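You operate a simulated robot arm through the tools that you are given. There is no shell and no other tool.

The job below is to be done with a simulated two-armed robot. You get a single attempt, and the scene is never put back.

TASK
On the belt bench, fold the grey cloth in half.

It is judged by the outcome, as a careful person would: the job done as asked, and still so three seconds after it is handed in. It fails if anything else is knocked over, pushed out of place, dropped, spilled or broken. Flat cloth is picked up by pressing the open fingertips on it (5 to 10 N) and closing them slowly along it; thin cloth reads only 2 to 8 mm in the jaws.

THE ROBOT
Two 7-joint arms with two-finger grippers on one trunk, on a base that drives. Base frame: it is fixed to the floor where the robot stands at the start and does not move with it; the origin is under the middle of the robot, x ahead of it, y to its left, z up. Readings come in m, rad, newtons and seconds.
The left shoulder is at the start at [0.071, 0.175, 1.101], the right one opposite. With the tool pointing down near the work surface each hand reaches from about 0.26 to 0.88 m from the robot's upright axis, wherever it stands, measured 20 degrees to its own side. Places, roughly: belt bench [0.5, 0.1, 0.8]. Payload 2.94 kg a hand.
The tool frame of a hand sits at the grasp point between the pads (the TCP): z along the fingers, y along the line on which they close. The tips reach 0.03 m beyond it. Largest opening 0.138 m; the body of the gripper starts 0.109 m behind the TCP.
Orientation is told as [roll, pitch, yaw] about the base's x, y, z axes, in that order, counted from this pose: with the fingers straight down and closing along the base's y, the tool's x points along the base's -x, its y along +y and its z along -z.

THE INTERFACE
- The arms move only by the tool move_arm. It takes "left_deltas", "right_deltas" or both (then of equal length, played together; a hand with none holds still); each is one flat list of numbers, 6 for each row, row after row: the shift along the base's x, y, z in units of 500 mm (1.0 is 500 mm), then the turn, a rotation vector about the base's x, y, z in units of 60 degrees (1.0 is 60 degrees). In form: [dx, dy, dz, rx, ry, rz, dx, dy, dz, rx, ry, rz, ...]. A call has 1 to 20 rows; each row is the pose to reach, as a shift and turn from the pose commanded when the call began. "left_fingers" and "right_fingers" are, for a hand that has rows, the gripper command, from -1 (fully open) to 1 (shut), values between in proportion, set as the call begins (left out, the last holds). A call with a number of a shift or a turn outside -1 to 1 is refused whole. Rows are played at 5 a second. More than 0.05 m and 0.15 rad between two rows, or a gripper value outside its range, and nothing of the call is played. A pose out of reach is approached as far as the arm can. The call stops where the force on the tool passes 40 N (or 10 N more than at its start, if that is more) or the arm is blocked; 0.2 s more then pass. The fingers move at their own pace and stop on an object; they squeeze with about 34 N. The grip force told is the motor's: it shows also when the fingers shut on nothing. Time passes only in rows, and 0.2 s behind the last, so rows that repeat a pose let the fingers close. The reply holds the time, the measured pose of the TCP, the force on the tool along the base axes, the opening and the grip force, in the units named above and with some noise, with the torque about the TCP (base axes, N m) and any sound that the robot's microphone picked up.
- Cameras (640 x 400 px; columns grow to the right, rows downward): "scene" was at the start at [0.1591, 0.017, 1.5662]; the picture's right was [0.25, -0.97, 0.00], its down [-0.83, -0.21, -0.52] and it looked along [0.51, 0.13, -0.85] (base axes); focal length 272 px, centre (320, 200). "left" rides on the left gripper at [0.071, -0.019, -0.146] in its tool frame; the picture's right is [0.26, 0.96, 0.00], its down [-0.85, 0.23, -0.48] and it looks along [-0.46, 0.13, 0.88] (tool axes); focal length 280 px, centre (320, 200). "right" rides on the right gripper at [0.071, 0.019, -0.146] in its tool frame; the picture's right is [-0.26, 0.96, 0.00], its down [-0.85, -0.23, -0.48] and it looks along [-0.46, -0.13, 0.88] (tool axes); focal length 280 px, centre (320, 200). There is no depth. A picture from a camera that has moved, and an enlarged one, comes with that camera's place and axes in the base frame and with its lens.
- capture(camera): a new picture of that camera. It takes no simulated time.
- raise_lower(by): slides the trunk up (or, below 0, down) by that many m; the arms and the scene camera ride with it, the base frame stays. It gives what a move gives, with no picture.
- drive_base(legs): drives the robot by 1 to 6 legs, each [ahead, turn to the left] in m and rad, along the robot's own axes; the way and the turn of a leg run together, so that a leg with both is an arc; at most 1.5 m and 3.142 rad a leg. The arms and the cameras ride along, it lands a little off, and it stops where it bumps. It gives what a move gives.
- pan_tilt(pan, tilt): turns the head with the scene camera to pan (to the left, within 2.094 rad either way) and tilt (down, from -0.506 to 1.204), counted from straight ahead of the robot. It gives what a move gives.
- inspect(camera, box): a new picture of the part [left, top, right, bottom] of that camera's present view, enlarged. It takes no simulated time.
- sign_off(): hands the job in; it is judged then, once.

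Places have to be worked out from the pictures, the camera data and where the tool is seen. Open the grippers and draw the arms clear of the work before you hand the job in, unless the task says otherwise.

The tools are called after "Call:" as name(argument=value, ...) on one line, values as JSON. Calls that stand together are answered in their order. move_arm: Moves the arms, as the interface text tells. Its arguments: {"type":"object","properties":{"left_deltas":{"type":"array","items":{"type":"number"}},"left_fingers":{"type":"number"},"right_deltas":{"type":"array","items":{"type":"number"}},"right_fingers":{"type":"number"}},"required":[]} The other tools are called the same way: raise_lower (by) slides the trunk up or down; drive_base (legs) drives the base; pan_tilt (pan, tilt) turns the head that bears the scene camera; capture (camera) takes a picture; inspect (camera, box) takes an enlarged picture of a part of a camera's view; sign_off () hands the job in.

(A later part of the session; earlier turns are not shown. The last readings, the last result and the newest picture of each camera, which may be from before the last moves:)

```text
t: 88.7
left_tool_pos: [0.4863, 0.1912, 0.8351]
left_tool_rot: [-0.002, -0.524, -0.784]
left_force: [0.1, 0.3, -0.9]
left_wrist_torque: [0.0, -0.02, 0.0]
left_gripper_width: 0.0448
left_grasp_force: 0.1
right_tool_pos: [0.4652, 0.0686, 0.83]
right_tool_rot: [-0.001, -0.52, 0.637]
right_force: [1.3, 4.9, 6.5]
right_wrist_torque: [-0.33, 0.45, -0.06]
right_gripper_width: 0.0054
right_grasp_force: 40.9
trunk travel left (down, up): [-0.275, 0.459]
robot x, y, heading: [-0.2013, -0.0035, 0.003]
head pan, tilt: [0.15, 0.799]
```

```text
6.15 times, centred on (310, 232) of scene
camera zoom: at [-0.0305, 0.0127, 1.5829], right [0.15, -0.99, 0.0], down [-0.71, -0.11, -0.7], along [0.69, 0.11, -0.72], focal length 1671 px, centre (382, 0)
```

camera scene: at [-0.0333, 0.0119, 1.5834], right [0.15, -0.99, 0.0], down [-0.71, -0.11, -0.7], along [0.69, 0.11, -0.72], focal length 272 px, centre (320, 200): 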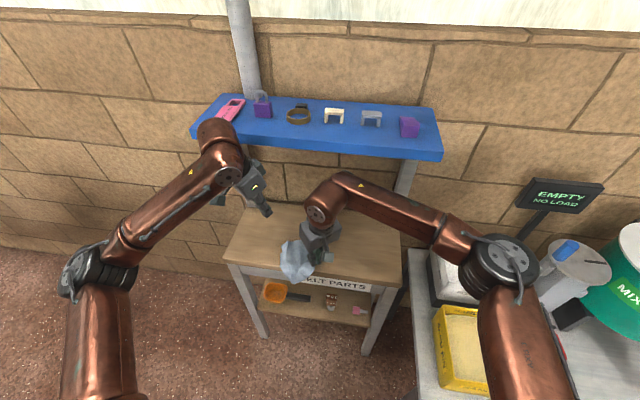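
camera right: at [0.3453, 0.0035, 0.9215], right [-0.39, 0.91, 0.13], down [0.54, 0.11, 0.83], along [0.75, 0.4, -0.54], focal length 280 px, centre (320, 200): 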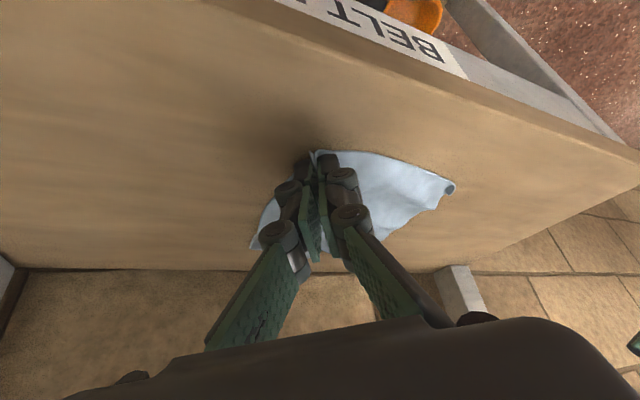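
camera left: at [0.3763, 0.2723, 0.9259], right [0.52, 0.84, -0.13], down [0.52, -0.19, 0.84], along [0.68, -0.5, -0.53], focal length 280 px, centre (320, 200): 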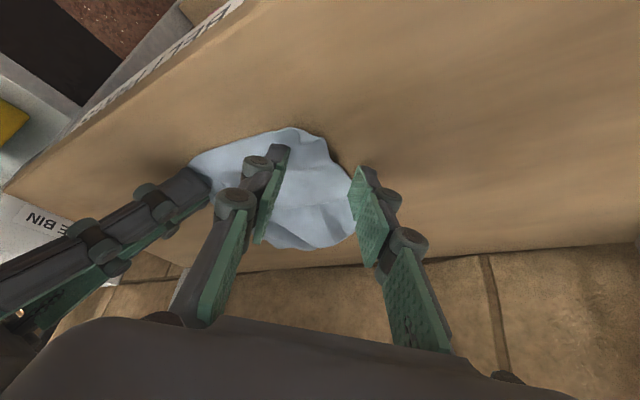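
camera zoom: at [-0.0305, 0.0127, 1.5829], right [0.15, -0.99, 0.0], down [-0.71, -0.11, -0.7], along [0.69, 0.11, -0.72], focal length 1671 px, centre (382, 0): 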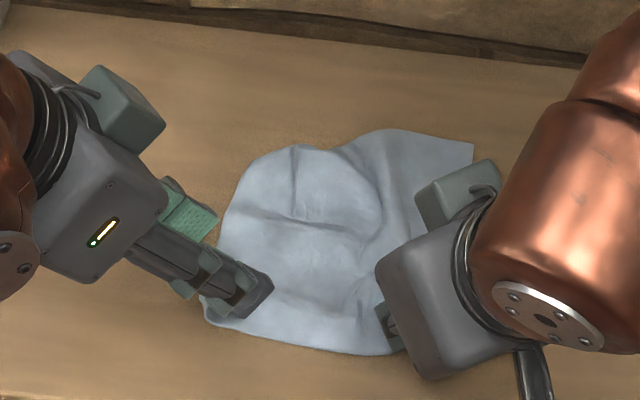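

The jaws straddle the Q2 corner well. I'm pressing and closing the left hand.

Call:
move_arm(left_deltas=[0, 0, -0.004, 0, 0, 0, 0, 0, -0.008, 0, 0, 0, 0, 0, -0.008, 0, 0, 0])

Call:
move_arm(left_deltas=[0, 0, -0.002, 0, 0, 0, 0, 0, -0.002, 0, 0, 0], left_fingers=0.46)

Call:
move_arm(left_deltas=[0, 0, 0, 0, 0, 0, 0, 0, 0, 0, 0, 0], left_fingers=0.58)

Call:
capture(camera="left")

```text
t: 89.5
left_tool_pos: [0.4847, 0.189, 0.8318]
left_tool_rot: [0.001, -0.527, -0.785]
left_force: [0.4, 0.5, 5.4]
left_wrist_torque: [-0.15, 0.07, 0.03]
left_gripper_width: 0.0447
left_grasp_force: 0.1
right_tool_pos: [0.4637, 0.0684, 0.8299]
right_tool_rot: [0.0, -0.518, 0.637]
right_force: [-2.6, -8.5, 26.7]
right_wrist_torque: [0.13, -1.05, -0.21]
right_gripper_width: 0.0006
right_grasp_force: 31.1
trunk travel left (down, up): [-0.275, 0.459]
robot x, y, heading: [-0.2012, 0.0003, 0.003]
head pan, tilt: [0.15, 0.799]
```

```text
t: 90.0
left_tool_pos: [0.4858, 0.1887, 0.8339]
left_tool_rot: [0.001, -0.527, -0.783]
left_force: [-2.6, -0.3, 14.6]
left_wrist_torque: [-0.38, 0.34, -0.06]
left_gripper_width: 0.039
left_grasp_force: 1.7
right_tool_pos: [0.4643, 0.0676, 0.8302]
right_tool_rot: [-0.001, -0.521, 0.637]
right_force: [-3.7, -5.5, 24.5]
right_wrist_torque: [0.45, -0.3, 0.05]
right_gripper_width: 0.002
right_grasp_force: 34.5
trunk travel left (down, up): [-0.275, 0.459]
robot x, y, heading: [-0.2041, -0.0012, -0.0]
head pan, tilt: [0.15, 0.799]
```

```text
t: 90.7
left_tool_pos: [0.4852, 0.188, 0.8321]
left_tool_rot: [0.001, -0.526, -0.783]
left_force: [-0.4, -2.7, 17.1]
left_wrist_torque: [-0.42, 0.21, 0.0]
left_gripper_width: 0.0302
left_grasp_force: 0.9
right_tool_pos: [0.4647, 0.0668, 0.8311]
right_tool_rot: [-0.001, -0.52, 0.638]
right_force: [-7.2, -3.9, 18.0]
right_wrist_torque: [0.36, -0.13, 0.03]
right_gripper_width: 0.0033
right_grasp_force: 37.9
trunk travel left (down, up): [-0.275, 0.459]
robot x, y, heading: [-0.2014, 0.0016, 0.004]
head pan, tilt: [0.15, 0.799]
```

```text
taken
camera left: at [0.3753, 0.2702, 0.9227], right [0.52, 0.84, -0.13], down [0.51, -0.19, 0.84], along [0.68, -0.5, -0.53], focal length 280 px, centre (320, 200)
```

left: 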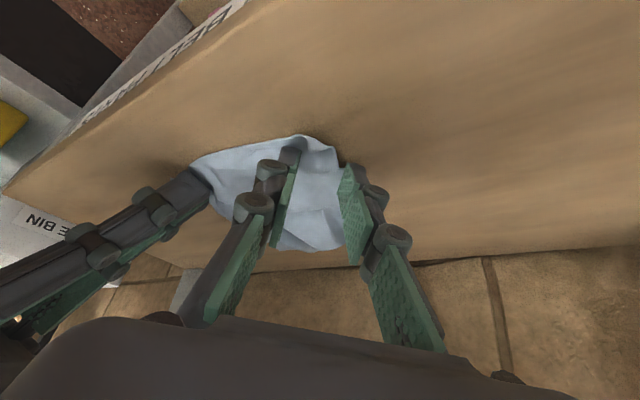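

The cloth is gathering between the left pads. I'm continuing to close.

Call:
move_arm(left_deltas=[0, 0, 0, 0, 0, 0, 0, 0, 0, 0, 0, 0], left_fingers=0.7)

Call:
move_arm(left_deltas=[0, 0, 0, 0, 0, 0, 0, 0, 0, 0, 0, 0], left_fingers=0.8)

Call:
move_arm(left_deltas=[0, 0, -0.001, 0, 0, 0, 0, 0, -0.002, 0, 0, 0], left_fingers=0.9)

Call:
move_arm(left_deltas=[0, 0, 0, 0, 0, 0, 0, 0, 0, 0, 0, 0, 0, 0, 0, 0, 0, 0], left_fingers=1.0)

Call:
capture(camera="left")

```text
t: 91.2
left_tool_pos: [0.4845, 0.1901, 0.8338]
left_tool_rot: [0.0, -0.523, -0.782]
left_force: [-1.0, -2.7, 16.8]
left_wrist_torque: [-0.34, 0.2, 0.01]
left_gripper_width: 0.0209
left_grasp_force: 0.7
right_tool_pos: [0.4643, 0.0669, 0.83]
right_tool_rot: [0.0, -0.518, 0.638]
right_force: [-1.2, -1.4, 2.7]
right_wrist_torque: [0.03, 0.02, -0.03]
right_gripper_width: 0.0011
right_grasp_force: 25.4
trunk travel left (down, up): [-0.275, 0.459]
robot x, y, heading: [-0.2001, -0.001, 0.007]
head pan, tilt: [0.15, 0.799]
```

```text
t: 91.8
left_tool_pos: [0.4848, 0.1898, 0.8312]
left_tool_rot: [0.001, -0.524, -0.783]
left_force: [-0.7, -2.1, 13.4]
left_wrist_torque: [-0.2, 0.12, -0.02]
left_gripper_width: 0.0129
left_grasp_force: 0.0
right_tool_pos: [0.4654, 0.0681, 0.8295]
right_tool_rot: [0.001, -0.52, 0.636]
right_force: [1.3, 0.8, 4.5]
right_wrist_torque: [-0.19, 0.21, -0.06]
right_gripper_width: 0.0035
right_grasp_force: 28.7
trunk travel left (down, up): [-0.275, 0.459]
robot x, y, heading: [-0.2048, 0.0016, 0.002]
head pan, tilt: [0.15, 0.799]
```

```text
t: 92.5
left_tool_pos: [0.4838, 0.188, 0.8302]
left_tool_rot: [0.001, -0.524, -0.783]
left_force: [-3.1, -1.7, 13.2]
left_wrist_torque: [-0.2, 0.21, -0.02]
left_gripper_width: 0.0078
left_grasp_force: 0.8
right_tool_pos: [0.4647, 0.0686, 0.831]
right_tool_rot: [0.002, -0.52, 0.637]
right_force: [0.4, 0.4, 1.2]
right_wrist_torque: [-0.26, -0.02, -0.15]
right_gripper_width: 0.0055
right_grasp_force: 41.7
trunk travel left (down, up): [-0.275, 0.459]
robot x, y, heading: [-0.1996, 0.0006, 0.002]
head pan, tilt: [0.15, 0.799]
```

```text
t: 93.2
left_tool_pos: [0.4843, 0.1906, 0.8304]
left_tool_rot: [0.0, -0.524, -0.782]
left_force: [-0.5, -1.5, 12.4]
left_wrist_torque: [-0.22, 0.07, 0.01]
left_gripper_width: 0.0066
left_grasp_force: 39.9
right_tool_pos: [0.4653, 0.0681, 0.8296]
right_tool_rot: [-0.001, -0.52, 0.636]
right_force: [0.2, -0.1, 1.5]
right_wrist_torque: [0.0, 0.05, 0.02]
right_gripper_width: 0.0055
right_grasp_force: 29.2
trunk travel left (down, up): [-0.275, 0.459]
robot x, y, heading: [-0.2046, 0.0029, -0.001]
head pan, tilt: [0.15, 0.799]
```

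```text
taken
camera left: at [0.376, 0.2713, 0.9208], right [0.52, 0.84, -0.13], down [0.52, -0.19, 0.84], along [0.68, -0.5, -0.53], focal length 280 px, centre (320, 200)
```

left: 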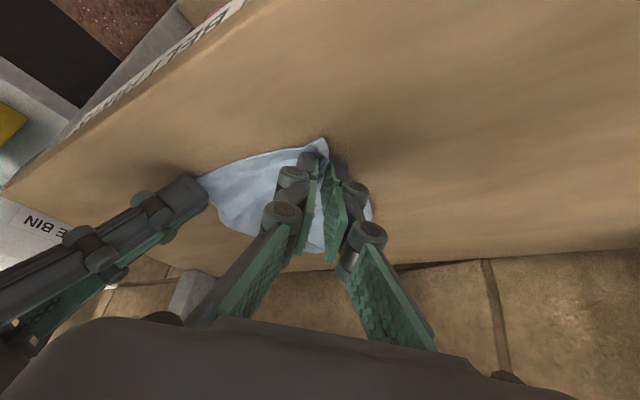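

Both corners are gripped (6.6 mm and 5.5 mm). I'm lifting both hands together smoothly, easing back from the shelf.

Call:
move_arm(left_deltas=[0, 0, 0.03, 0, 0, 0, -0.01, 0, 0.07, 0, 0, 0, -0.02, 0, 0.11, 0, 0, 0, -0.03, 0, 0.15, 0, 0, 0, -0.04, 0, 0.19, 0, 0, 0, -0.05, 0, 0.23, 0, 0, 0, -0.06, 0, 0.27, 0, 0, 0, -0.07, 0, 0.31, 0, 0, 0, -0.08, 0, 0.35, 0, 0, 0, -0.088, 0, 0.39, 0, 0, 0], right_deltas=[0, 0, 0.03, 0, 0, 0, -0.006, 0, 0.07, 0, 0, 0, -0.012, 0, 0.11, 0, 0, 0, -0.018, 0, 0.15, 0, 0, 0, -0.024, 0, 0.19, 0, 0, 0, -0.03, 0, 0.23, 0, 0, 0, -0.036, 0, 0.27, 0, 0, 0, -0.042, 0, 0.31, 0, 0, 0, -0.048, 0, 0.35, 0, 0, 0, -0.05, 0, 0.39, 0, 0, 0])

Call:
capture(camera="left")

Call:
capture(camera="right")

Call:
inspect(camera="scene", box=[220, 150, 420, 280])

```text
t: 95.5
left_tool_pos: [0.4403, 0.1887, 1.0262]
left_tool_rot: [-0.002, -0.523, -0.783]
left_force: [0.7, -1.5, -1.0]
left_wrist_torque: [0.0, 0.0, -0.01]
left_gripper_width: 0.0031
left_grasp_force: 36.7
right_tool_pos: [0.4402, 0.068, 1.025]
right_tool_rot: [-0.001, -0.519, 0.638]
right_force: [0.1, -0.5, 0.1]
right_wrist_torque: [-0.01, 0.06, 0.02]
right_gripper_width: 0.0049
right_grasp_force: 41.9
trunk travel left (down, up): [-0.275, 0.459]
robot x, y, heading: [-0.2033, 0.0001, 0.001]
head pan, tilt: [0.15, 0.799]
```

```text
taken
camera left: at [0.3323, 0.27, 1.1172], right [0.52, 0.84, -0.13], down [0.52, -0.19, 0.84], along [0.68, -0.5, -0.53], focal length 280 px, centre (320, 200)
```

left: 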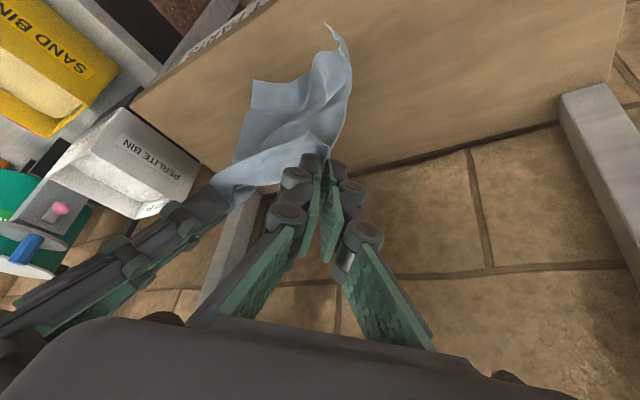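

```text
taken
camera right: at [0.3207, 0.0038, 1.1159], right [-0.39, 0.91, 0.13], down [0.54, 0.11, 0.83], along [0.75, 0.4, -0.54], focal length 280 px, centre (320, 200)
```

right: 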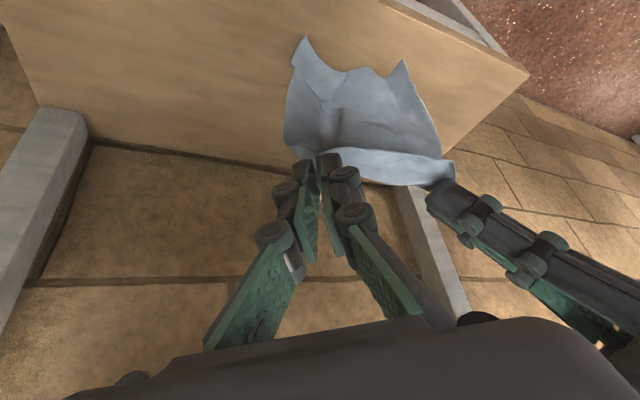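

```text
3.08 times, centred on (320, 215) of scene
camera zoom: at [-0.0297, 0.0123, 1.5828], right [0.15, -0.99, 0.0], down [-0.71, -0.11, -0.7], along [0.69, 0.11, -0.72], focal length 836 px, centre (320, 154)
```

zoom: 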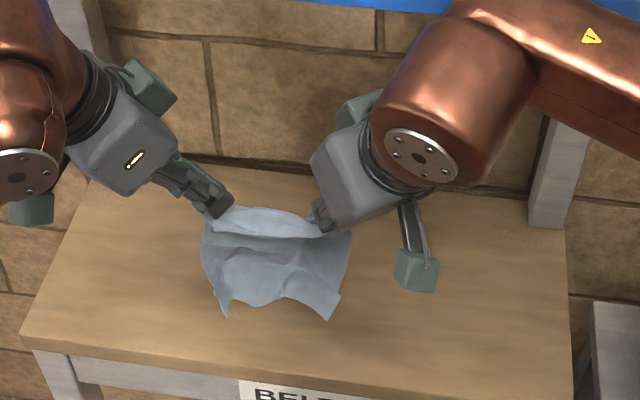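

The cloth hangs nicely from its two corners. I'm stretching the top edge gently outward.

Call:
move_arm(left_deltas=[0, 0.01, 0, 0, 0, 0, 0, 0.02, 0, 0, 0, 0, 0, 0.03, 0, 0, 0, 0, 0, 0.03, 0, 0, 0, 0], right_deltas=[0, -0.01, 0, 0, 0, 0, 0, -0.02, 0, 0, 0, 0, 0, -0.03, 0, 0, 0, 0, 0, -0.03, 0, 0, 0, 0])

Call:
capture(camera="right")

Call:
inspect(camera="scene", box=[220, 150, 420, 280])

```text
t: 96.5
left_tool_pos: [0.4423, 0.2054, 1.0248]
left_tool_rot: [-0.001, -0.522, -0.782]
left_force: [0.4, -0.2, -1.7]
left_wrist_torque: [0.03, 0.02, -0.03]
left_gripper_width: 0.0037
left_grasp_force: 34.3
right_tool_pos: [0.4395, 0.0528, 1.0248]
right_tool_rot: [0.003, -0.518, 0.636]
right_force: [0.5, -0.5, 1.2]
right_wrist_torque: [0.03, 0.02, -0.02]
right_gripper_width: 0.0055
right_grasp_force: 29.0
trunk travel left (down, up): [-0.275, 0.459]
robot x, y, heading: [-0.1988, -0.0008, 0.002]
head pan, tilt: [0.15, 0.799]
```

```text
taken
camera right: at [0.3207, -0.0114, 1.1153], right [-0.39, 0.91, 0.13], down [0.54, 0.11, 0.83], along [0.74, 0.4, -0.54], focal length 280 px, centre (320, 200)
```

right: 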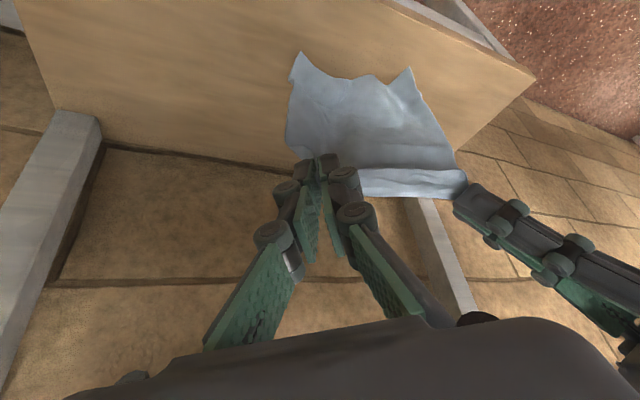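

```text
3.08 times, centred on (320, 215) of scene
camera zoom: at [-0.029, 0.0126, 1.5827], right [0.15, -0.99, 0.0], down [-0.71, -0.11, -0.7], along [0.69, 0.11, -0.72], focal length 836 px, centre (320, 154)
```

zoom: 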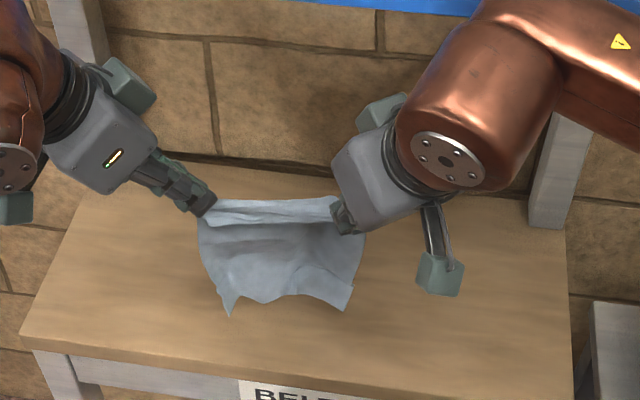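

The top edge is nearly taut and the bottom corners hang at about x≈0.455, z≈0.835. I'll do a Z-fold: touch the bottom edge down and move forward while lowering to lay the lower half, then bring the top back over it. First the touchdown.

Call:
move_arm(left_deltas=[0, 0.008, -0.02, 0, 0, 0, 0, 0.012, -0.04, 0, 0, 0, 0.004, 0.012, -0.05, 0, 0, 0, 0.008, 0.012, -0.06, 0, 0, 0, 0.012, 0.012, -0.07, 0, 0, 0], right_deltas=[0, -0.008, -0.02, 0, 0, 0, 0, -0.012, -0.04, 0, 0, 0, 0.004, -0.012, -0.05, 0, 0, 0, 0.008, -0.012, -0.06, 0, 0, 0, 0.012, -0.012, -0.07, 0, 0, 0])

Call:
inspect(camera="scene", box=[250, 180, 370, 270])

Call:
capture(camera="right")

Call:
capture(camera="left")

```text
t: 97.7
left_tool_pos: [0.449, 0.2097, 0.9909]
left_tool_rot: [-0.001, -0.521, -0.785]
left_force: [0.2, 0.8, -0.5]
left_wrist_torque: [0.04, 0.04, 0.0]
left_gripper_width: 0.0003
left_grasp_force: 28.4
right_tool_pos: [0.4481, 0.0475, 0.9895]
right_tool_rot: [0.002, -0.517, 0.637]
right_force: [-0.3, -0.1, 0.1]
right_wrist_torque: [0.0, 0.0, -0.02]
right_gripper_width: 0.0057
right_grasp_force: 30.9
trunk travel left (down, up): [-0.275, 0.459]
robot x, y, heading: [-0.2019, -0.0026, -0.003]
head pan, tilt: [0.15, 0.799]
```

```text
4.44 times, centred on (310, 225) of scene
camera zoom: at [-0.0288, 0.0126, 1.5827], right [0.15, -0.99, 0.0], down [-0.71, -0.11, -0.7], along [0.69, 0.11, -0.72], focal length 1207 px, centre (364, 89)
```

zoom: 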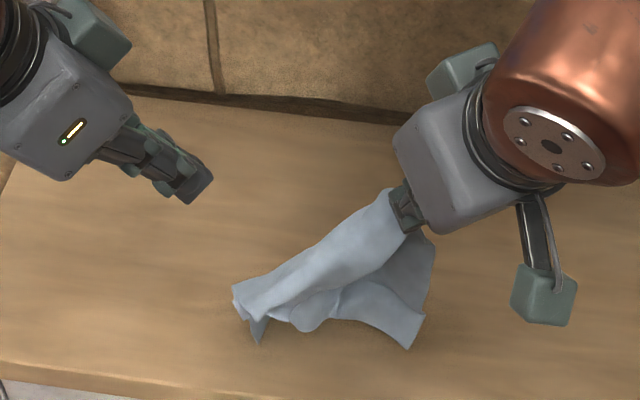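

```text
taken
camera right: at [0.3274, -0.0173, 1.0811], right [-0.39, 0.91, 0.13], down [0.54, 0.11, 0.83], along [0.74, 0.4, -0.54], focal length 280 px, centre (320, 200)
```

right: 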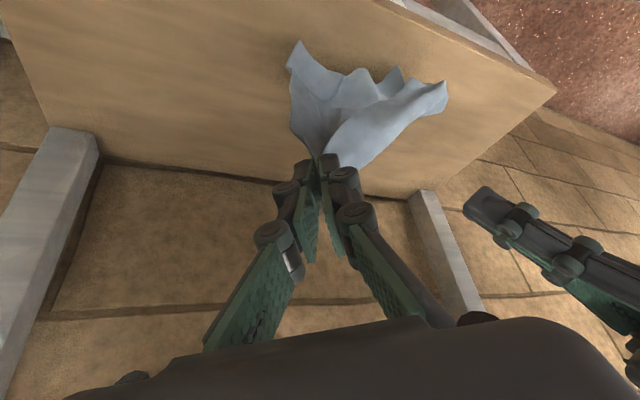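

```text
taken
camera left: at [0.3395, 0.2915, 1.0808], right [0.52, 0.84, -0.13], down [0.52, -0.19, 0.84], along [0.68, -0.5, -0.53], focal length 280 px, centre (320, 200)
```

left: 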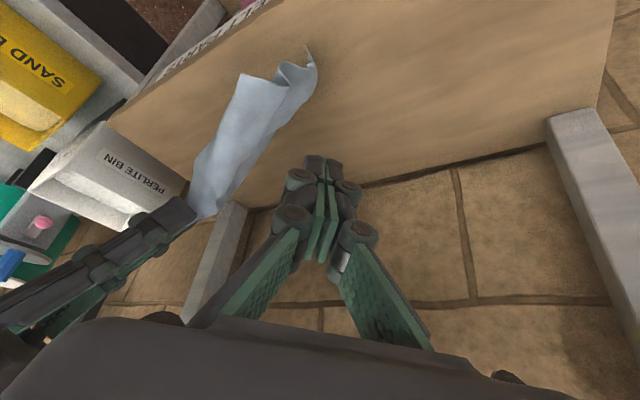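

The left grip slipped out when I stretched; the right still holds Q1. I'll lay the cloth down forward with the right hand (as before, which leaves its right edge flat), then regrip the near corners without stretching.

Call:
move_arm(right_deltas=[0.028, -0.002, -0.002, 0.028, -0.038, 0, 0.058, -0.006, -0.012, 0.056, -0.076, 0, 0.108, -0.01, -0.026, 0.085, -0.115, 0, 0.154, -0.014, -0.052, 0.113, -0.153, 0, 0.196, -0.018, -0.082, 0.141, -0.191, 0, 0.23, -0.022, -0.122, 0.17, -0.23, 0, 0.258, -0.026, -0.166, 0.198, -0.268, 0, 0.276, -0.029, -0.204, 0.198, -0.268, 0, 0.288, -0.031, -0.242, 0.198, -0.268, 0, 0.294, -0.032, -0.274, 0.198, -0.268, 0, 0.296, -0.033, -0.296, 0.198, -0.268, 0], left_deltas=[-0.01, 0.02, 0, 0, 0, 0, -0.02, 0.05, 0, 0, 0, 0, -0.03, 0.08, 0, 0, 0, 0, -0.04, 0.11, 0, 0, 0, 0, -0.05, 0.14, 0, 0, 0, 0, -0.06, 0.14, -0.02, 0, 0, 0, -0.06, 0.14, -0.04, 0, 0, 0, -0.06, 0.14, -0.06, 0, 0, 0, -0.06, 0.14, -0.08, 0, 0, 0, -0.06, 0.14, -0.08, 0, 0, 0, -0.06, 0.14, -0.08, 0, 0, 0])

Call:
inspect(camera="scene", box=[250, 180, 370, 270])

Call:
capture(camera="right")

Call:
capture(camera="left")

```text
t: 100.0
left_tool_pos: [0.4189, 0.2804, 0.9507]
left_tool_rot: [-0.002, -0.522, -0.784]
left_force: [0.2, 0.3, 0.3]
left_wrist_torque: [0.01, -0.02, 0.0]
left_gripper_width: 0.0
left_grasp_force: 28.5
right_tool_pos: [0.5953, 0.0301, 0.8407]
right_tool_rot: [-0.002, -0.867, 0.637]
right_force: [-1.0, -0.3, -0.9]
right_wrist_torque: [-0.01, 0.02, 0.03]
right_gripper_width: 0.0045
right_grasp_force: 29.7
trunk travel left (down, up): [-0.275, 0.459]
robot x, y, heading: [-0.1994, -0.0013, -0.003]
head pan, tilt: [0.15, 0.799]
```

```text
4.44 times, centred on (310, 225) of scene
camera zoom: at [-0.0288, 0.0128, 1.5827], right [0.15, -0.99, 0.0], down [-0.71, -0.11, -0.7], along [0.69, 0.11, -0.72], focal length 1207 px, centre (364, 89)
```

zoom: 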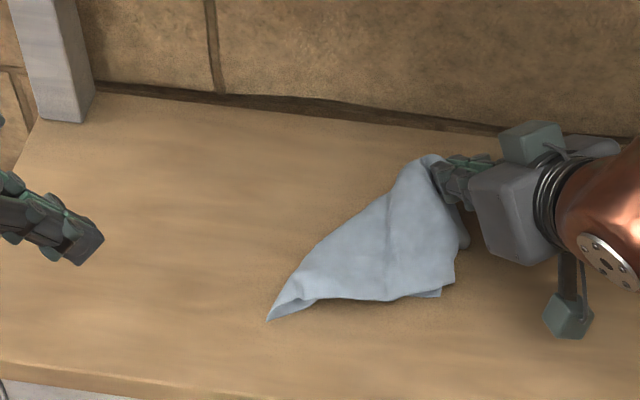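

```text
taken
camera right: at [0.4578, -0.0483, 0.8815], right [-0.44, 0.88, 0.2], down [0.29, -0.07, 0.95], along [0.85, 0.48, -0.22], focal length 280 px, centre (320, 200)
```

right: 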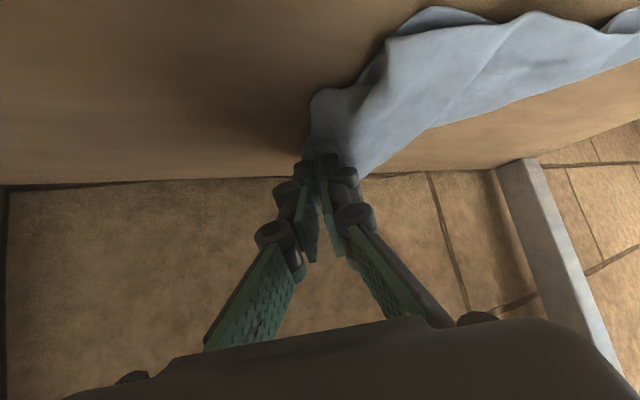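

```text
taken
camera left: at [0.3085, 0.3622, 1.0409], right [0.52, 0.84, -0.13], down [0.52, -0.19, 0.84], along [0.68, -0.5, -0.53], focal length 280 px, centre (320, 200)
```

left: 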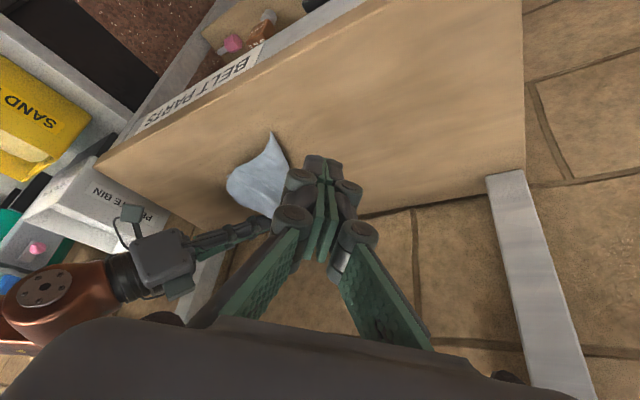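

The cloth is now draped diagonally: the right holds Q1 at (0.607,0.04), and tip T (=Q2) is at (0.468,0.167), with a full edge between them. T is a narrow tip, easy to pinch, so I'll grip it with the left hand.

Call:
move_arm(left_deltas=[0.022, -0.05, -0.02, 0, 0, 0, 0.043, -0.1, -0.04, 0, 0, 0, 0.065, -0.15, -0.07, 0, 0, 0, 0.087, -0.2, -0.1, 0, 0, 0, 0.108, -0.249, -0.13, 0, 0, 0, 0.108, -0.249, -0.18, 0, 0, 0, 0.108, -0.249, -0.226, 0, 0, 0], left_fingers=0.42)

Call:
capture(camera="left")

Call:
inspect(camera="scene", box=[250, 180, 370, 270])

```text
t: 101.7
left_tool_pos: [0.474, 0.1562, 0.8362]
left_tool_rot: [0.0, -0.522, -0.782]
left_force: [-0.3, -0.2, 0.1]
left_wrist_torque: [-0.01, -0.02, -0.02]
left_gripper_width: 0.0398
left_grasp_force: 0.0
right_tool_pos: [0.5964, 0.0298, 0.843]
right_tool_rot: [0.0, -0.868, 0.635]
right_force: [0.3, 0.7, -0.7]
right_wrist_torque: [-0.02, 0.04, 0.02]
right_gripper_width: 0.0031
right_grasp_force: 29.4
trunk travel left (down, up): [-0.275, 0.459]
robot x, y, heading: [-0.2027, 0.002, -0.002]
head pan, tilt: [0.15, 0.799]
```

```text
taken
camera left: at [0.3641, 0.2386, 0.9265], right [0.52, 0.84, -0.13], down [0.52, -0.19, 0.84], along [0.68, -0.5, -0.53], focal length 280 px, centre (320, 200)
```

left: 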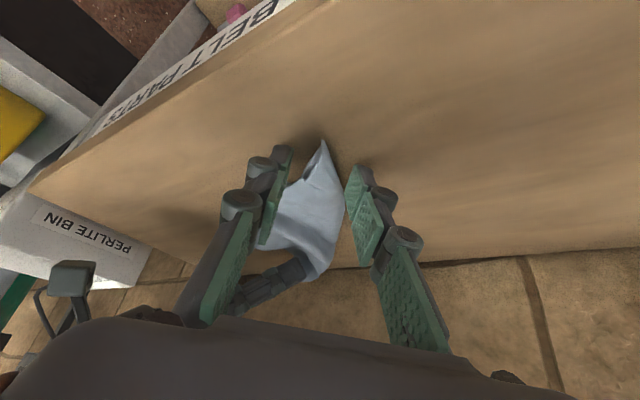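

```text
4.44 times, centred on (310, 225) of scene
camera zoom: at [-0.0288, 0.0122, 1.5827], right [0.15, -0.99, 0.0], down [-0.71, -0.11, -0.7], along [0.69, 0.11, -0.72], focal length 1207 px, centre (364, 89)
```

zoom: 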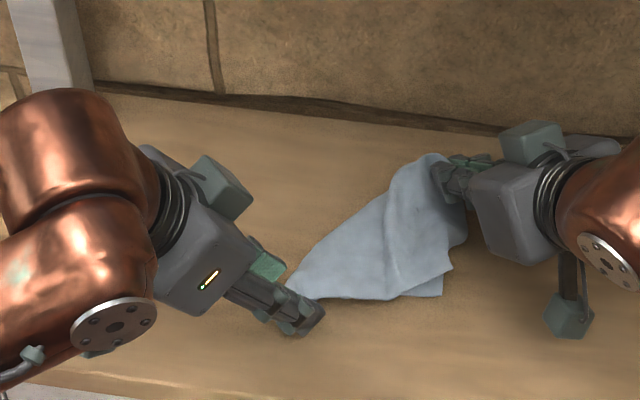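

The tip is perfectly centered in the left jaws. I'm lowering to contact and closing.

Call:
move_arm(left_deltas=[0, 0, -0.004, 0, 0, 0, 0, 0, -0.008, 0, 0, 0, 0, 0, -0.009, 0, 0, 0])

Call:
move_arm(left_deltas=[0, 0, 0, 0, 0, 0, 0, 0, 0, 0, 0, 0], left_fingers=0.56)

Call:
move_arm(left_deltas=[0, 0, 0, 0, 0, 0, 0, 0, 0, 0, 0, 0], left_fingers=0.7)

Call:
move_arm(left_deltas=[0, 0, 0, 0, 0, 0, 0, 0, 0, 0, 0, 0], left_fingers=0.84)

Call:
move_arm(left_deltas=[0, 0, 0, 0, 0, 0, 0, 0, 0, 0, 0, 0, 0, 0, 0, 0, 0, 0], left_fingers=1.0)

Call:
capture(camera="left")

```text
t: 102.5
left_tool_pos: [0.4723, 0.1569, 0.8317]
left_tool_rot: [-0.001, -0.525, -0.782]
left_force: [0.5, 0.8, 2.0]
left_wrist_torque: [0.04, -0.04, 0.0]
left_gripper_width: 0.0405
left_grasp_force: 0.5
right_tool_pos: [0.5963, 0.0296, 0.8427]
right_tool_rot: [0.0, -0.867, 0.638]
right_force: [2.3, 1.1, -2.0]
right_wrist_torque: [-0.04, 0.0, -0.03]
right_gripper_width: 0.0021
right_grasp_force: 27.6
trunk travel left (down, up): [-0.275, 0.459]
robot x, y, heading: [-0.2009, 0.0039, 0.006]
head pan, tilt: [0.15, 0.799]
```

```text
t: 103.0
left_tool_pos: [0.4732, 0.1557, 0.8322]
left_tool_rot: [-0.001, -0.524, -0.783]
left_force: [0.9, 0.1, 2.5]
left_wrist_torque: [0.05, -0.07, -0.01]
left_gripper_width: 0.0309
left_grasp_force: 0.7
right_tool_pos: [0.5962, 0.0297, 0.842]
right_tool_rot: [0.0, -0.868, 0.636]
right_force: [-2.5, -2.4, 3.1]
right_wrist_torque: [0.01, -0.07, -0.04]
right_gripper_width: 0.0014
right_grasp_force: 33.2
trunk travel left (down, up): [-0.275, 0.459]
robot x, y, heading: [-0.2027, 0.004, 0.001]
head pan, tilt: [0.15, 0.799]
```

```text
t: 103.7
left_tool_pos: [0.472, 0.1561, 0.8309]
left_tool_rot: [-0.002, -0.523, -0.781]
left_force: [0.0, -0.2, 0.6]
left_wrist_torque: [0.01, 0.03, 0.01]
left_gripper_width: 0.0205
left_grasp_force: 0.0
right_tool_pos: [0.5967, 0.0302, 0.8425]
right_tool_rot: [0.001, -0.868, 0.638]
right_force: [2.5, 0.6, -2.4]
right_wrist_torque: [-0.04, -0.05, -0.04]
right_gripper_width: 0.0063
right_grasp_force: 41.8
trunk travel left (down, up): [-0.275, 0.459]
robot x, y, heading: [-0.2022, 0.0016, 0.007]
head pan, tilt: [0.15, 0.799]
```

```text
t: 104.2
left_tool_pos: [0.4721, 0.1567, 0.8316]
left_tool_rot: [-0.003, -0.523, -0.782]
left_force: [0.4, -1.2, 0.3]
left_wrist_torque: [-0.01, -0.02, -0.01]
left_gripper_width: 0.0112
left_grasp_force: 0.1
right_tool_pos: [0.5951, 0.0288, 0.8425]
right_tool_rot: [0.0, -0.867, 0.637]
right_force: [0.3, -0.2, 1.4]
right_wrist_torque: [-0.02, -0.03, -0.02]
right_gripper_width: 0.0049
right_grasp_force: 29.2
trunk travel left (down, up): [-0.275, 0.459]
robot x, y, heading: [-0.1996, -0.0004, 0.003]
head pan, tilt: [0.15, 0.799]
```

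```text
t: 105.0
left_tool_pos: [0.4725, 0.157, 0.8321]
left_tool_rot: [-0.002, -0.524, -0.785]
left_force: [1.3, -0.8, -0.6]
left_wrist_torque: [0.03, 0.03, 0.02]
left_gripper_width: 0.0015
left_grasp_force: 26.9
right_tool_pos: [0.5954, 0.0292, 0.8421]
right_tool_rot: [-0.001, -0.867, 0.637]
right_force: [1.2, 0.0, -0.8]
right_wrist_torque: [0.01, 0.03, 0.0]
right_gripper_width: 0.0039
right_grasp_force: 30.5
trunk travel left (down, up): [-0.275, 0.459]
robot x, y, heading: [-0.2038, -0.0009, -0.003]
head pan, tilt: [0.15, 0.799]
```

```text
taken
camera left: at [0.3631, 0.2381, 0.9227], right [0.52, 0.84, -0.13], down [0.52, -0.19, 0.84], along [0.68, -0.5, -0.53], focal length 280 px, centre (320, 200)
```

left: 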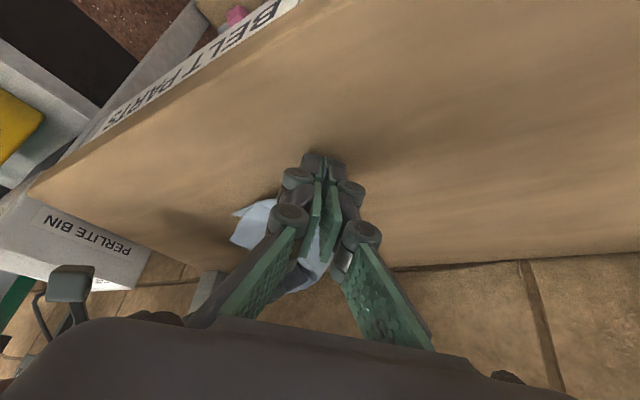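

I'll check the hold by lifting just the left hand a little.

Call:
move_arm(left_deltas=[0, 0, 0.02, 0, 0, 0, 0, 0, 0.05, 0, 0, 0])

Call:
capture(camera="left")

Call:
inspect(camera="scene", box=[270, 190, 370, 265])

```text
t: 105.7
left_tool_pos: [0.4716, 0.1568, 0.8557]
left_tool_rot: [-0.003, -0.523, -0.786]
left_force: [-1.5, 1.6, 3.4]
left_wrist_torque: [-0.06, -0.07, 0.0]
left_gripper_width: 0.0017
left_grasp_force: 34.3
right_tool_pos: [0.5954, 0.0298, 0.8418]
right_tool_rot: [0.0, -0.868, 0.639]
right_force: [-6.0, -5.3, 2.8]
right_wrist_torque: [-0.05, 0.04, -0.04]
right_gripper_width: 0.0002
right_grasp_force: 24.7
trunk travel left (down, up): [-0.275, 0.459]
robot x, y, heading: [-0.2028, 0.0018, 0.003]
head pan, tilt: [0.15, 0.799]
```

```text
taken
camera left: at [0.3625, 0.2382, 0.9481], right [0.52, 0.84, -0.13], down [0.52, -0.19, 0.84], along [0.68, -0.5, -0.53], focal length 280 px, centre (320, 200)
```

left: 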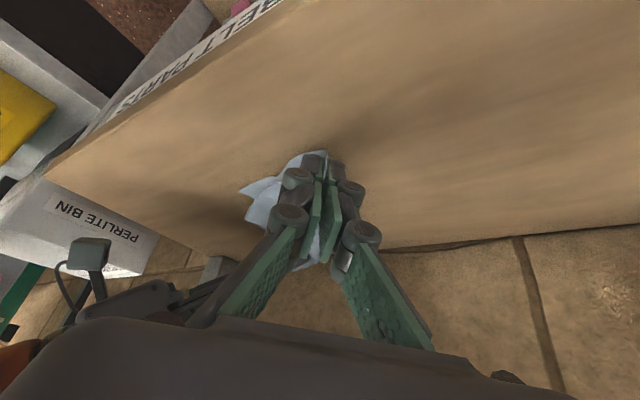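

```text
5.33 times, centred on (320, 228) of scene
camera zoom: at [-0.0295, 0.0122, 1.5828], right [0.15, -0.99, 0.0], down [-0.71, -0.11, -0.7], along [0.69, 0.11, -0.72], focal length 1448 px, centre (320, 53)
```

zoom: 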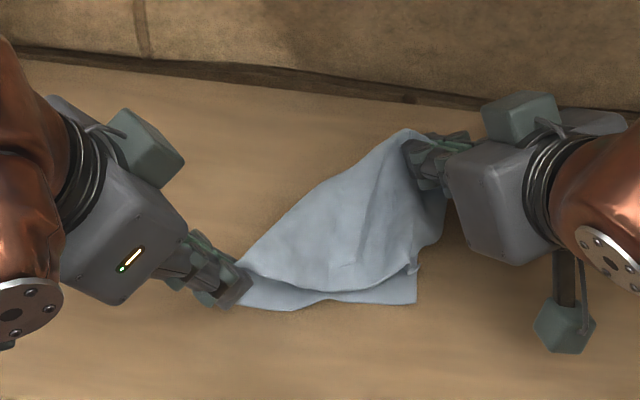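

Both corners are held, with the edge between them already tight. I'll bring the right hand back toward the left while lifting both, reducing tension and letting the cloth hang.

Call:
move_arm(left_deltas=[0, 0, 0.02, 0, 0, 0, 0, 0, 0.05, 0, 0, 0, -0.008, 0.01, 0.09, 0, 0, 0, -0.016, 0.02, 0.13, 0, 0, 0, -0.024, 0.03, 0.17, 0, 0, 0, -0.032, 0.04, 0.2, 0, 0, 0, -0.04, 0.05, 0.24, 0, 0, 0, -0.047, 0.06, 0.27, 0, 0, 0, -0.055, 0.07, 0.3, 0, 0, 0, -0.063, 0.076, 0.33, 0, 0, 0], right_deltas=[-0.031, 0.004, 0.03, -0.0198, 0.0268, 0, -0.062, 0.008, 0.07, -0.0396, 0.0536, 0, -0.093, 0.012, 0.11, -0.0594, 0.0804, 0, -0.124, 0.016, 0.15, -0.0792, 0.1072, 0, -0.155, 0.02, 0.19, -0.099, 0.134, 0, -0.186, 0.024, 0.23, -0.1188, 0.1608, 0, -0.217, 0.028, 0.265, -0.1386, 0.1876, 0, -0.248, 0.032, 0.3, -0.1584, 0.2144, 0, -0.279, 0.036, 0.33, -0.1782, 0.2412, 0, -0.31, 0.04, 0.356, -0.198, 0.268, 0])

Call:
inspect(camera="scene", box=[220, 150, 420, 280])

Call:
capture(camera="left")

Call:
capture(camera="right")

```text
t: 107.8
left_tool_pos: [0.4413, 0.1924, 1.0227]
left_tool_rot: [-0.002, -0.524, -0.784]
left_force: [0.7, 2.7, 1.4]
left_wrist_torque: [-0.36, 0.34, -0.26]
left_gripper_width: 0.0
left_grasp_force: 28.5
right_tool_pos: [0.4389, 0.0522, 1.0203]
right_tool_rot: [0.0, -0.518, 0.638]
right_force: [0.0, 1.7, -1.3]
right_wrist_torque: [-0.11, -0.05, -0.05]
right_gripper_width: 0.0072
right_grasp_force: 39.2
trunk travel left (down, up): [-0.275, 0.459]
robot x, y, heading: [-0.2024, -0.0002, 0.006]
head pan, tilt: [0.15, 0.799]
```

```text
3.08 times, centred on (320, 215) of scene
camera zoom: at [-0.03, 0.0126, 1.5829], right [0.15, -0.99, 0.0], down [-0.71, -0.11, -0.7], along [0.69, 0.11, -0.72], focal length 836 px, centre (320, 154)
```

zoom: 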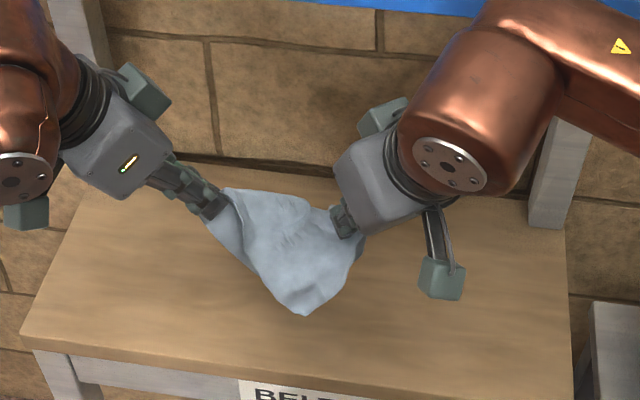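

```text
taken
camera left: at [0.3314, 0.275, 1.1132], right [0.52, 0.84, -0.13], down [0.52, -0.19, 0.84], along [0.68, -0.5, -0.53], focal length 280 px, centre (320, 200)
```

left: 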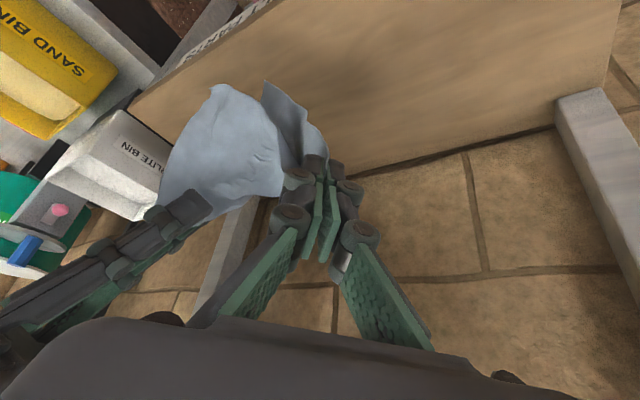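

```text
taken
camera right: at [0.3196, -0.013, 1.112], right [-0.39, 0.91, 0.13], down [0.54, 0.11, 0.83], along [0.74, 0.4, -0.54], focal length 280 px, centre (320, 200)
```

right: 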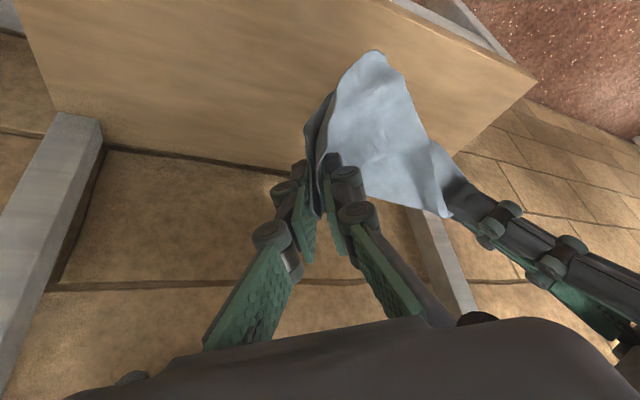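

The hanging shape looks triangular, so I may be holding diagonal corners. I'll zoom in to understand it.

Call:
inspect(camera="scene", box=[275, 200, 345, 255])

Call:
inspect(camera="left", box=[140, 60, 360, 240])

Call:
inspect(camera="right", box=[270, 30, 490, 240])

```text
7.27 times, centred on (310, 228) of scene
camera zoom: at [-0.03, 0.0126, 1.5829], right [0.15, -0.99, 0.0], down [-0.71, -0.11, -0.7], along [0.69, 0.11, -0.72], focal length 1975 px, centre (393, 0)
```

zoom: 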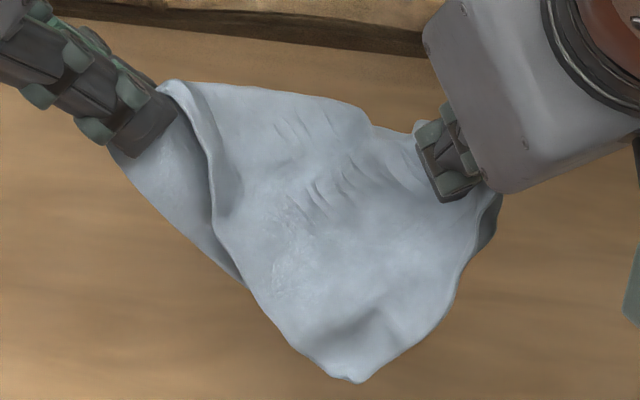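

```text
2.22 times, centred on (250, 150) of left
camera zoom: at [0.3314, 0.275, 1.1132], right [0.52, 0.84, -0.13], down [0.52, -0.19, 0.84], along [0.68, -0.5, -0.53], focal length 623 px, centre (476, 311)
```

zoom: 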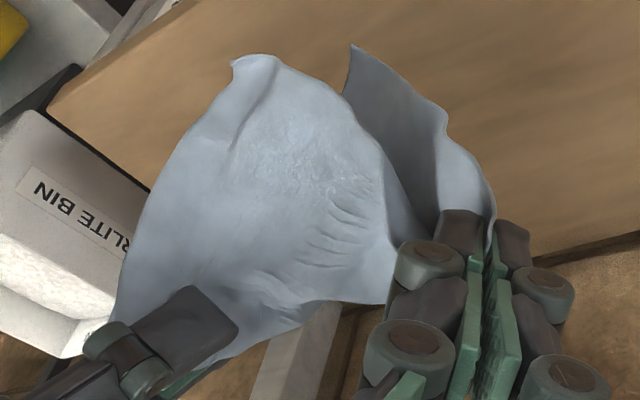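

```text
1.90 times, centred on (380, 135) of right
camera zoom: at [0.3196, -0.013, 1.112], right [-0.39, 0.91, 0.13], down [0.54, 0.11, 0.83], along [0.74, 0.4, -0.54], focal length 534 px, centre (206, 324)
```

zoom: 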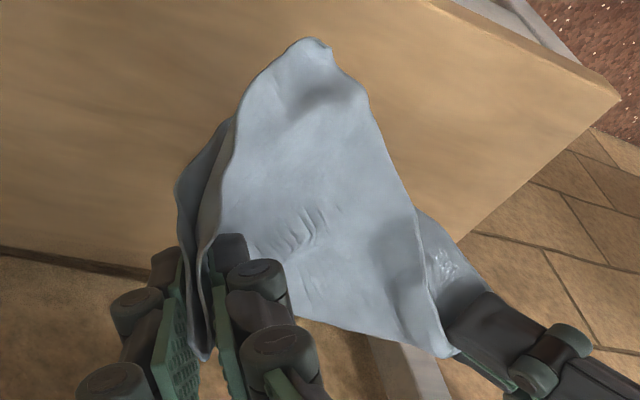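

We're holding diagonal corners (a triangle). I'll release the left one, let the cloth hang from Q1, and then grab a neighbouring corner directly in the air with the left hand.

Call:
move_arm(left_deltas=[0, 0, 0, 0, 0, 0, 0, 0, 0, 0, 0, 0, -0.03, 0.04, 0.03, 0, 0, 0, -0.06, 0.1, 0.03, 0, 0, 0, -0.08, 0.17, 0.0, 0, 0, 0, -0.08, 0.22, -0.05, 0, 0, 0, -0.08, 0.24, -0.1, 0, 0, 0], left_fingers=-0.1)

Call:
inspect(camera="scene", box=[260, 190, 360, 270])

Call:
capture(camera="left")

Call:
capture(camera="right")

```text
t: 109.5
left_tool_pos: [0.4005, 0.3145, 0.9709]
left_tool_rot: [-0.002, -0.523, -0.783]
left_force: [0.2, 0.4, 0.6]
left_wrist_torque: [0.0, -0.03, 0.0]
left_gripper_width: 0.0759
left_grasp_force: 0.1
right_tool_pos: [0.4409, 0.0513, 1.0206]
right_tool_rot: [0.001, -0.518, 0.637]
right_force: [-0.4, 1.8, -2.0]
right_wrist_torque: [0.12, 0.07, 0.06]
right_gripper_width: 0.0018
right_grasp_force: 27.3
trunk travel left (down, up): [-0.275, 0.459]
robot x, y, heading: [-0.1974, -0.0004, -0.0]
head pan, tilt: [0.15, 0.799]
```

```text
5.00 times, centred on (310, 230) of scene
camera zoom: at [-0.0292, 0.0131, 1.5827], right [0.15, -0.99, 0.0], down [-0.71, -0.11, -0.7], along [0.69, 0.1, -0.72], focal length 1358 px, centre (370, 50)
```

zoom: 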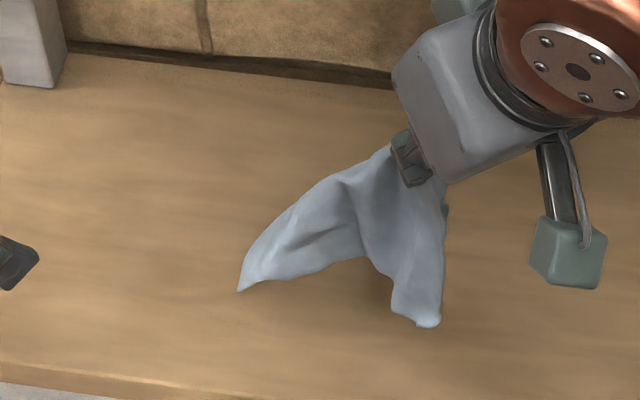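

```text
taken
camera left: at [0.2913, 0.3958, 1.0615], right [0.52, 0.84, -0.13], down [0.52, -0.19, 0.84], along [0.68, -0.5, -0.53], focal length 280 px, centre (320, 200)
```

left: 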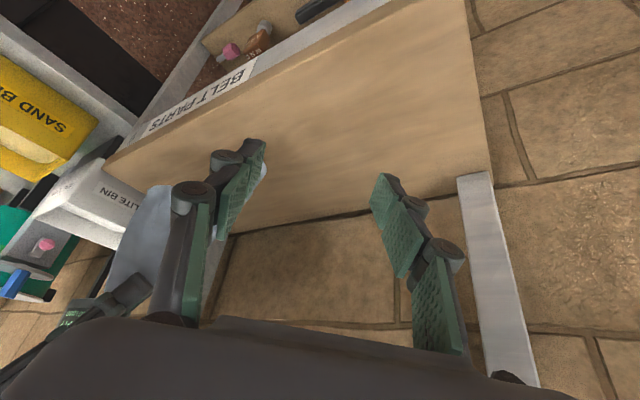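

```text
taken
camera right: at [0.3206, -0.0129, 1.1112], right [-0.39, 0.91, 0.13], down [0.54, 0.11, 0.83], along [0.74, 0.4, -0.54], focal length 280 px, centre (320, 200)
```

right: 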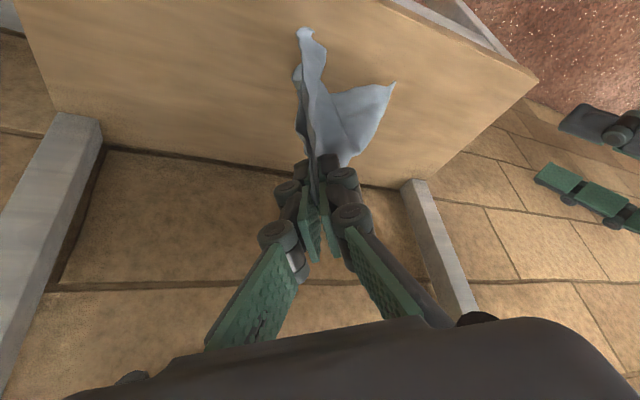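

Cornered precisely: a neighbour corner U1 hangs at (0.444,0.164,0.859), exactly one 0.165 m edge away from Q1. I'll bring the left hand in from the left side, nearly horizontal with the jaws closing along x, to pinch it flat in the air.

Call:
move_arm(left_deltas=[0.007, 0.0, 0.0, -0.074, -0.0386, -0.0648, 0.014, -0.01, -0.01, -0.148, -0.0771, -0.1296, 0.021, -0.02, -0.03, -0.2217, -0.1157, -0.1943, 0.028, -0.04, -0.05, -0.2956, -0.1542, -0.2591, 0.035, -0.06, -0.08, -0.3694, -0.1928, -0.3239, 0.042, -0.085, -0.11, -0.4433, -0.2313, -0.3887, 0.049, -0.11, -0.14, -0.5172, -0.2699, -0.4534, 0.056, -0.135, -0.16, -0.5911, -0.3084, -0.5182, 0.063, -0.155, -0.176, -0.665, -0.347, -0.583], left_fingers=-0.45)

Call:
inspect(camera="scene", box=[260, 190, 360, 270])

Call:
capture(camera="left")

Call:
capture(camera="right")

```text
t: 111.5
left_tool_pos: [0.4326, 0.235, 0.884]
left_tool_rot: [0.037, -1.297, -1.462]
left_force: [-0.3, -0.1, 0.5]
left_wrist_torque: [-0.04, 0.01, 0.0]
left_gripper_width: 0.1001
left_grasp_force: 0.0
right_tool_pos: [0.4414, 0.0515, 1.0196]
right_tool_rot: [0.002, -0.516, 0.637]
right_force: [-0.5, 0.3, -0.1]
right_wrist_torque: [-0.02, 0.04, -0.01]
right_gripper_width: 0.0053
right_grasp_force: 29.2
trunk travel left (down, up): [-0.275, 0.459]
robot x, y, heading: [-0.2021, -0.0003, 0.002]
head pan, tilt: [0.15, 0.799]
```

```text
5.00 times, centred on (310, 230) of scene
camera zoom: at [-0.0282, 0.0128, 1.5826], right [0.15, -0.99, 0.0], down [-0.71, -0.11, -0.7], along [0.69, 0.11, -0.72], focal length 1358 px, centre (370, 50)
```

zoom: 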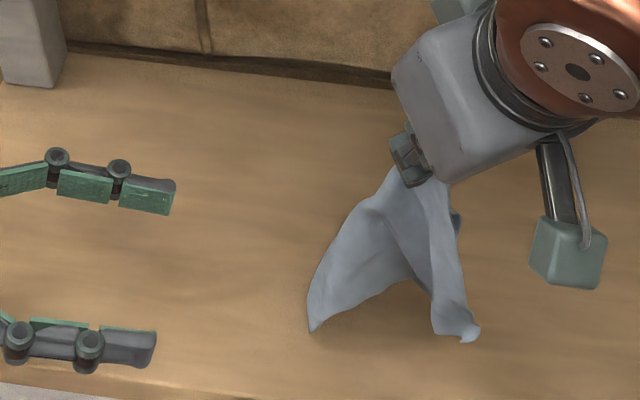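

```text
taken
camera left: at [0.3903, 0.3912, 0.8548], right [0.95, 0.21, -0.24], down [0.18, 0.26, 0.95], along [0.26, -0.94, 0.21], focal length 280 px, centre (320, 200)
```

left: 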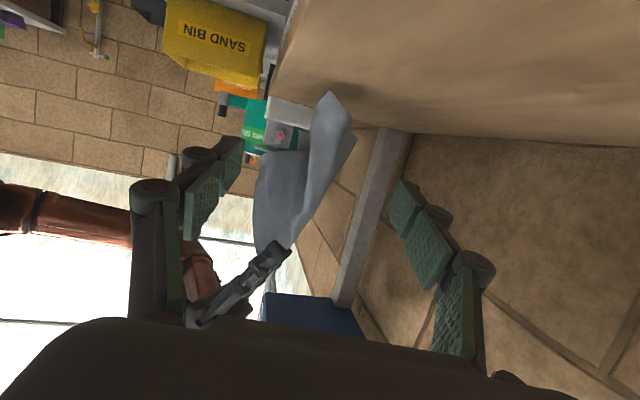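

```text
taken
camera right: at [0.3212, -0.0129, 1.1107], right [-0.39, 0.91, 0.13], down [0.54, 0.11, 0.83], along [0.74, 0.4, -0.54], focal length 280 px, centre (320, 200)
```

right: 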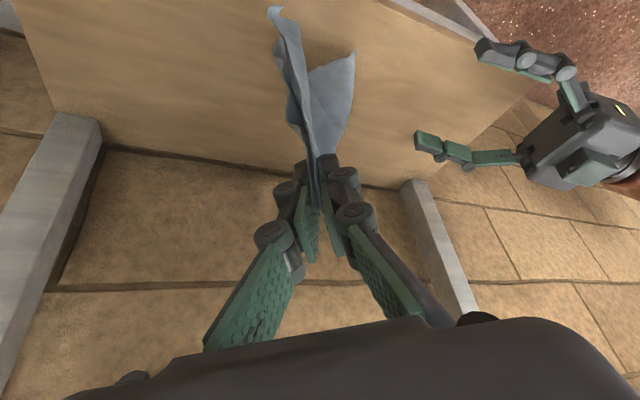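

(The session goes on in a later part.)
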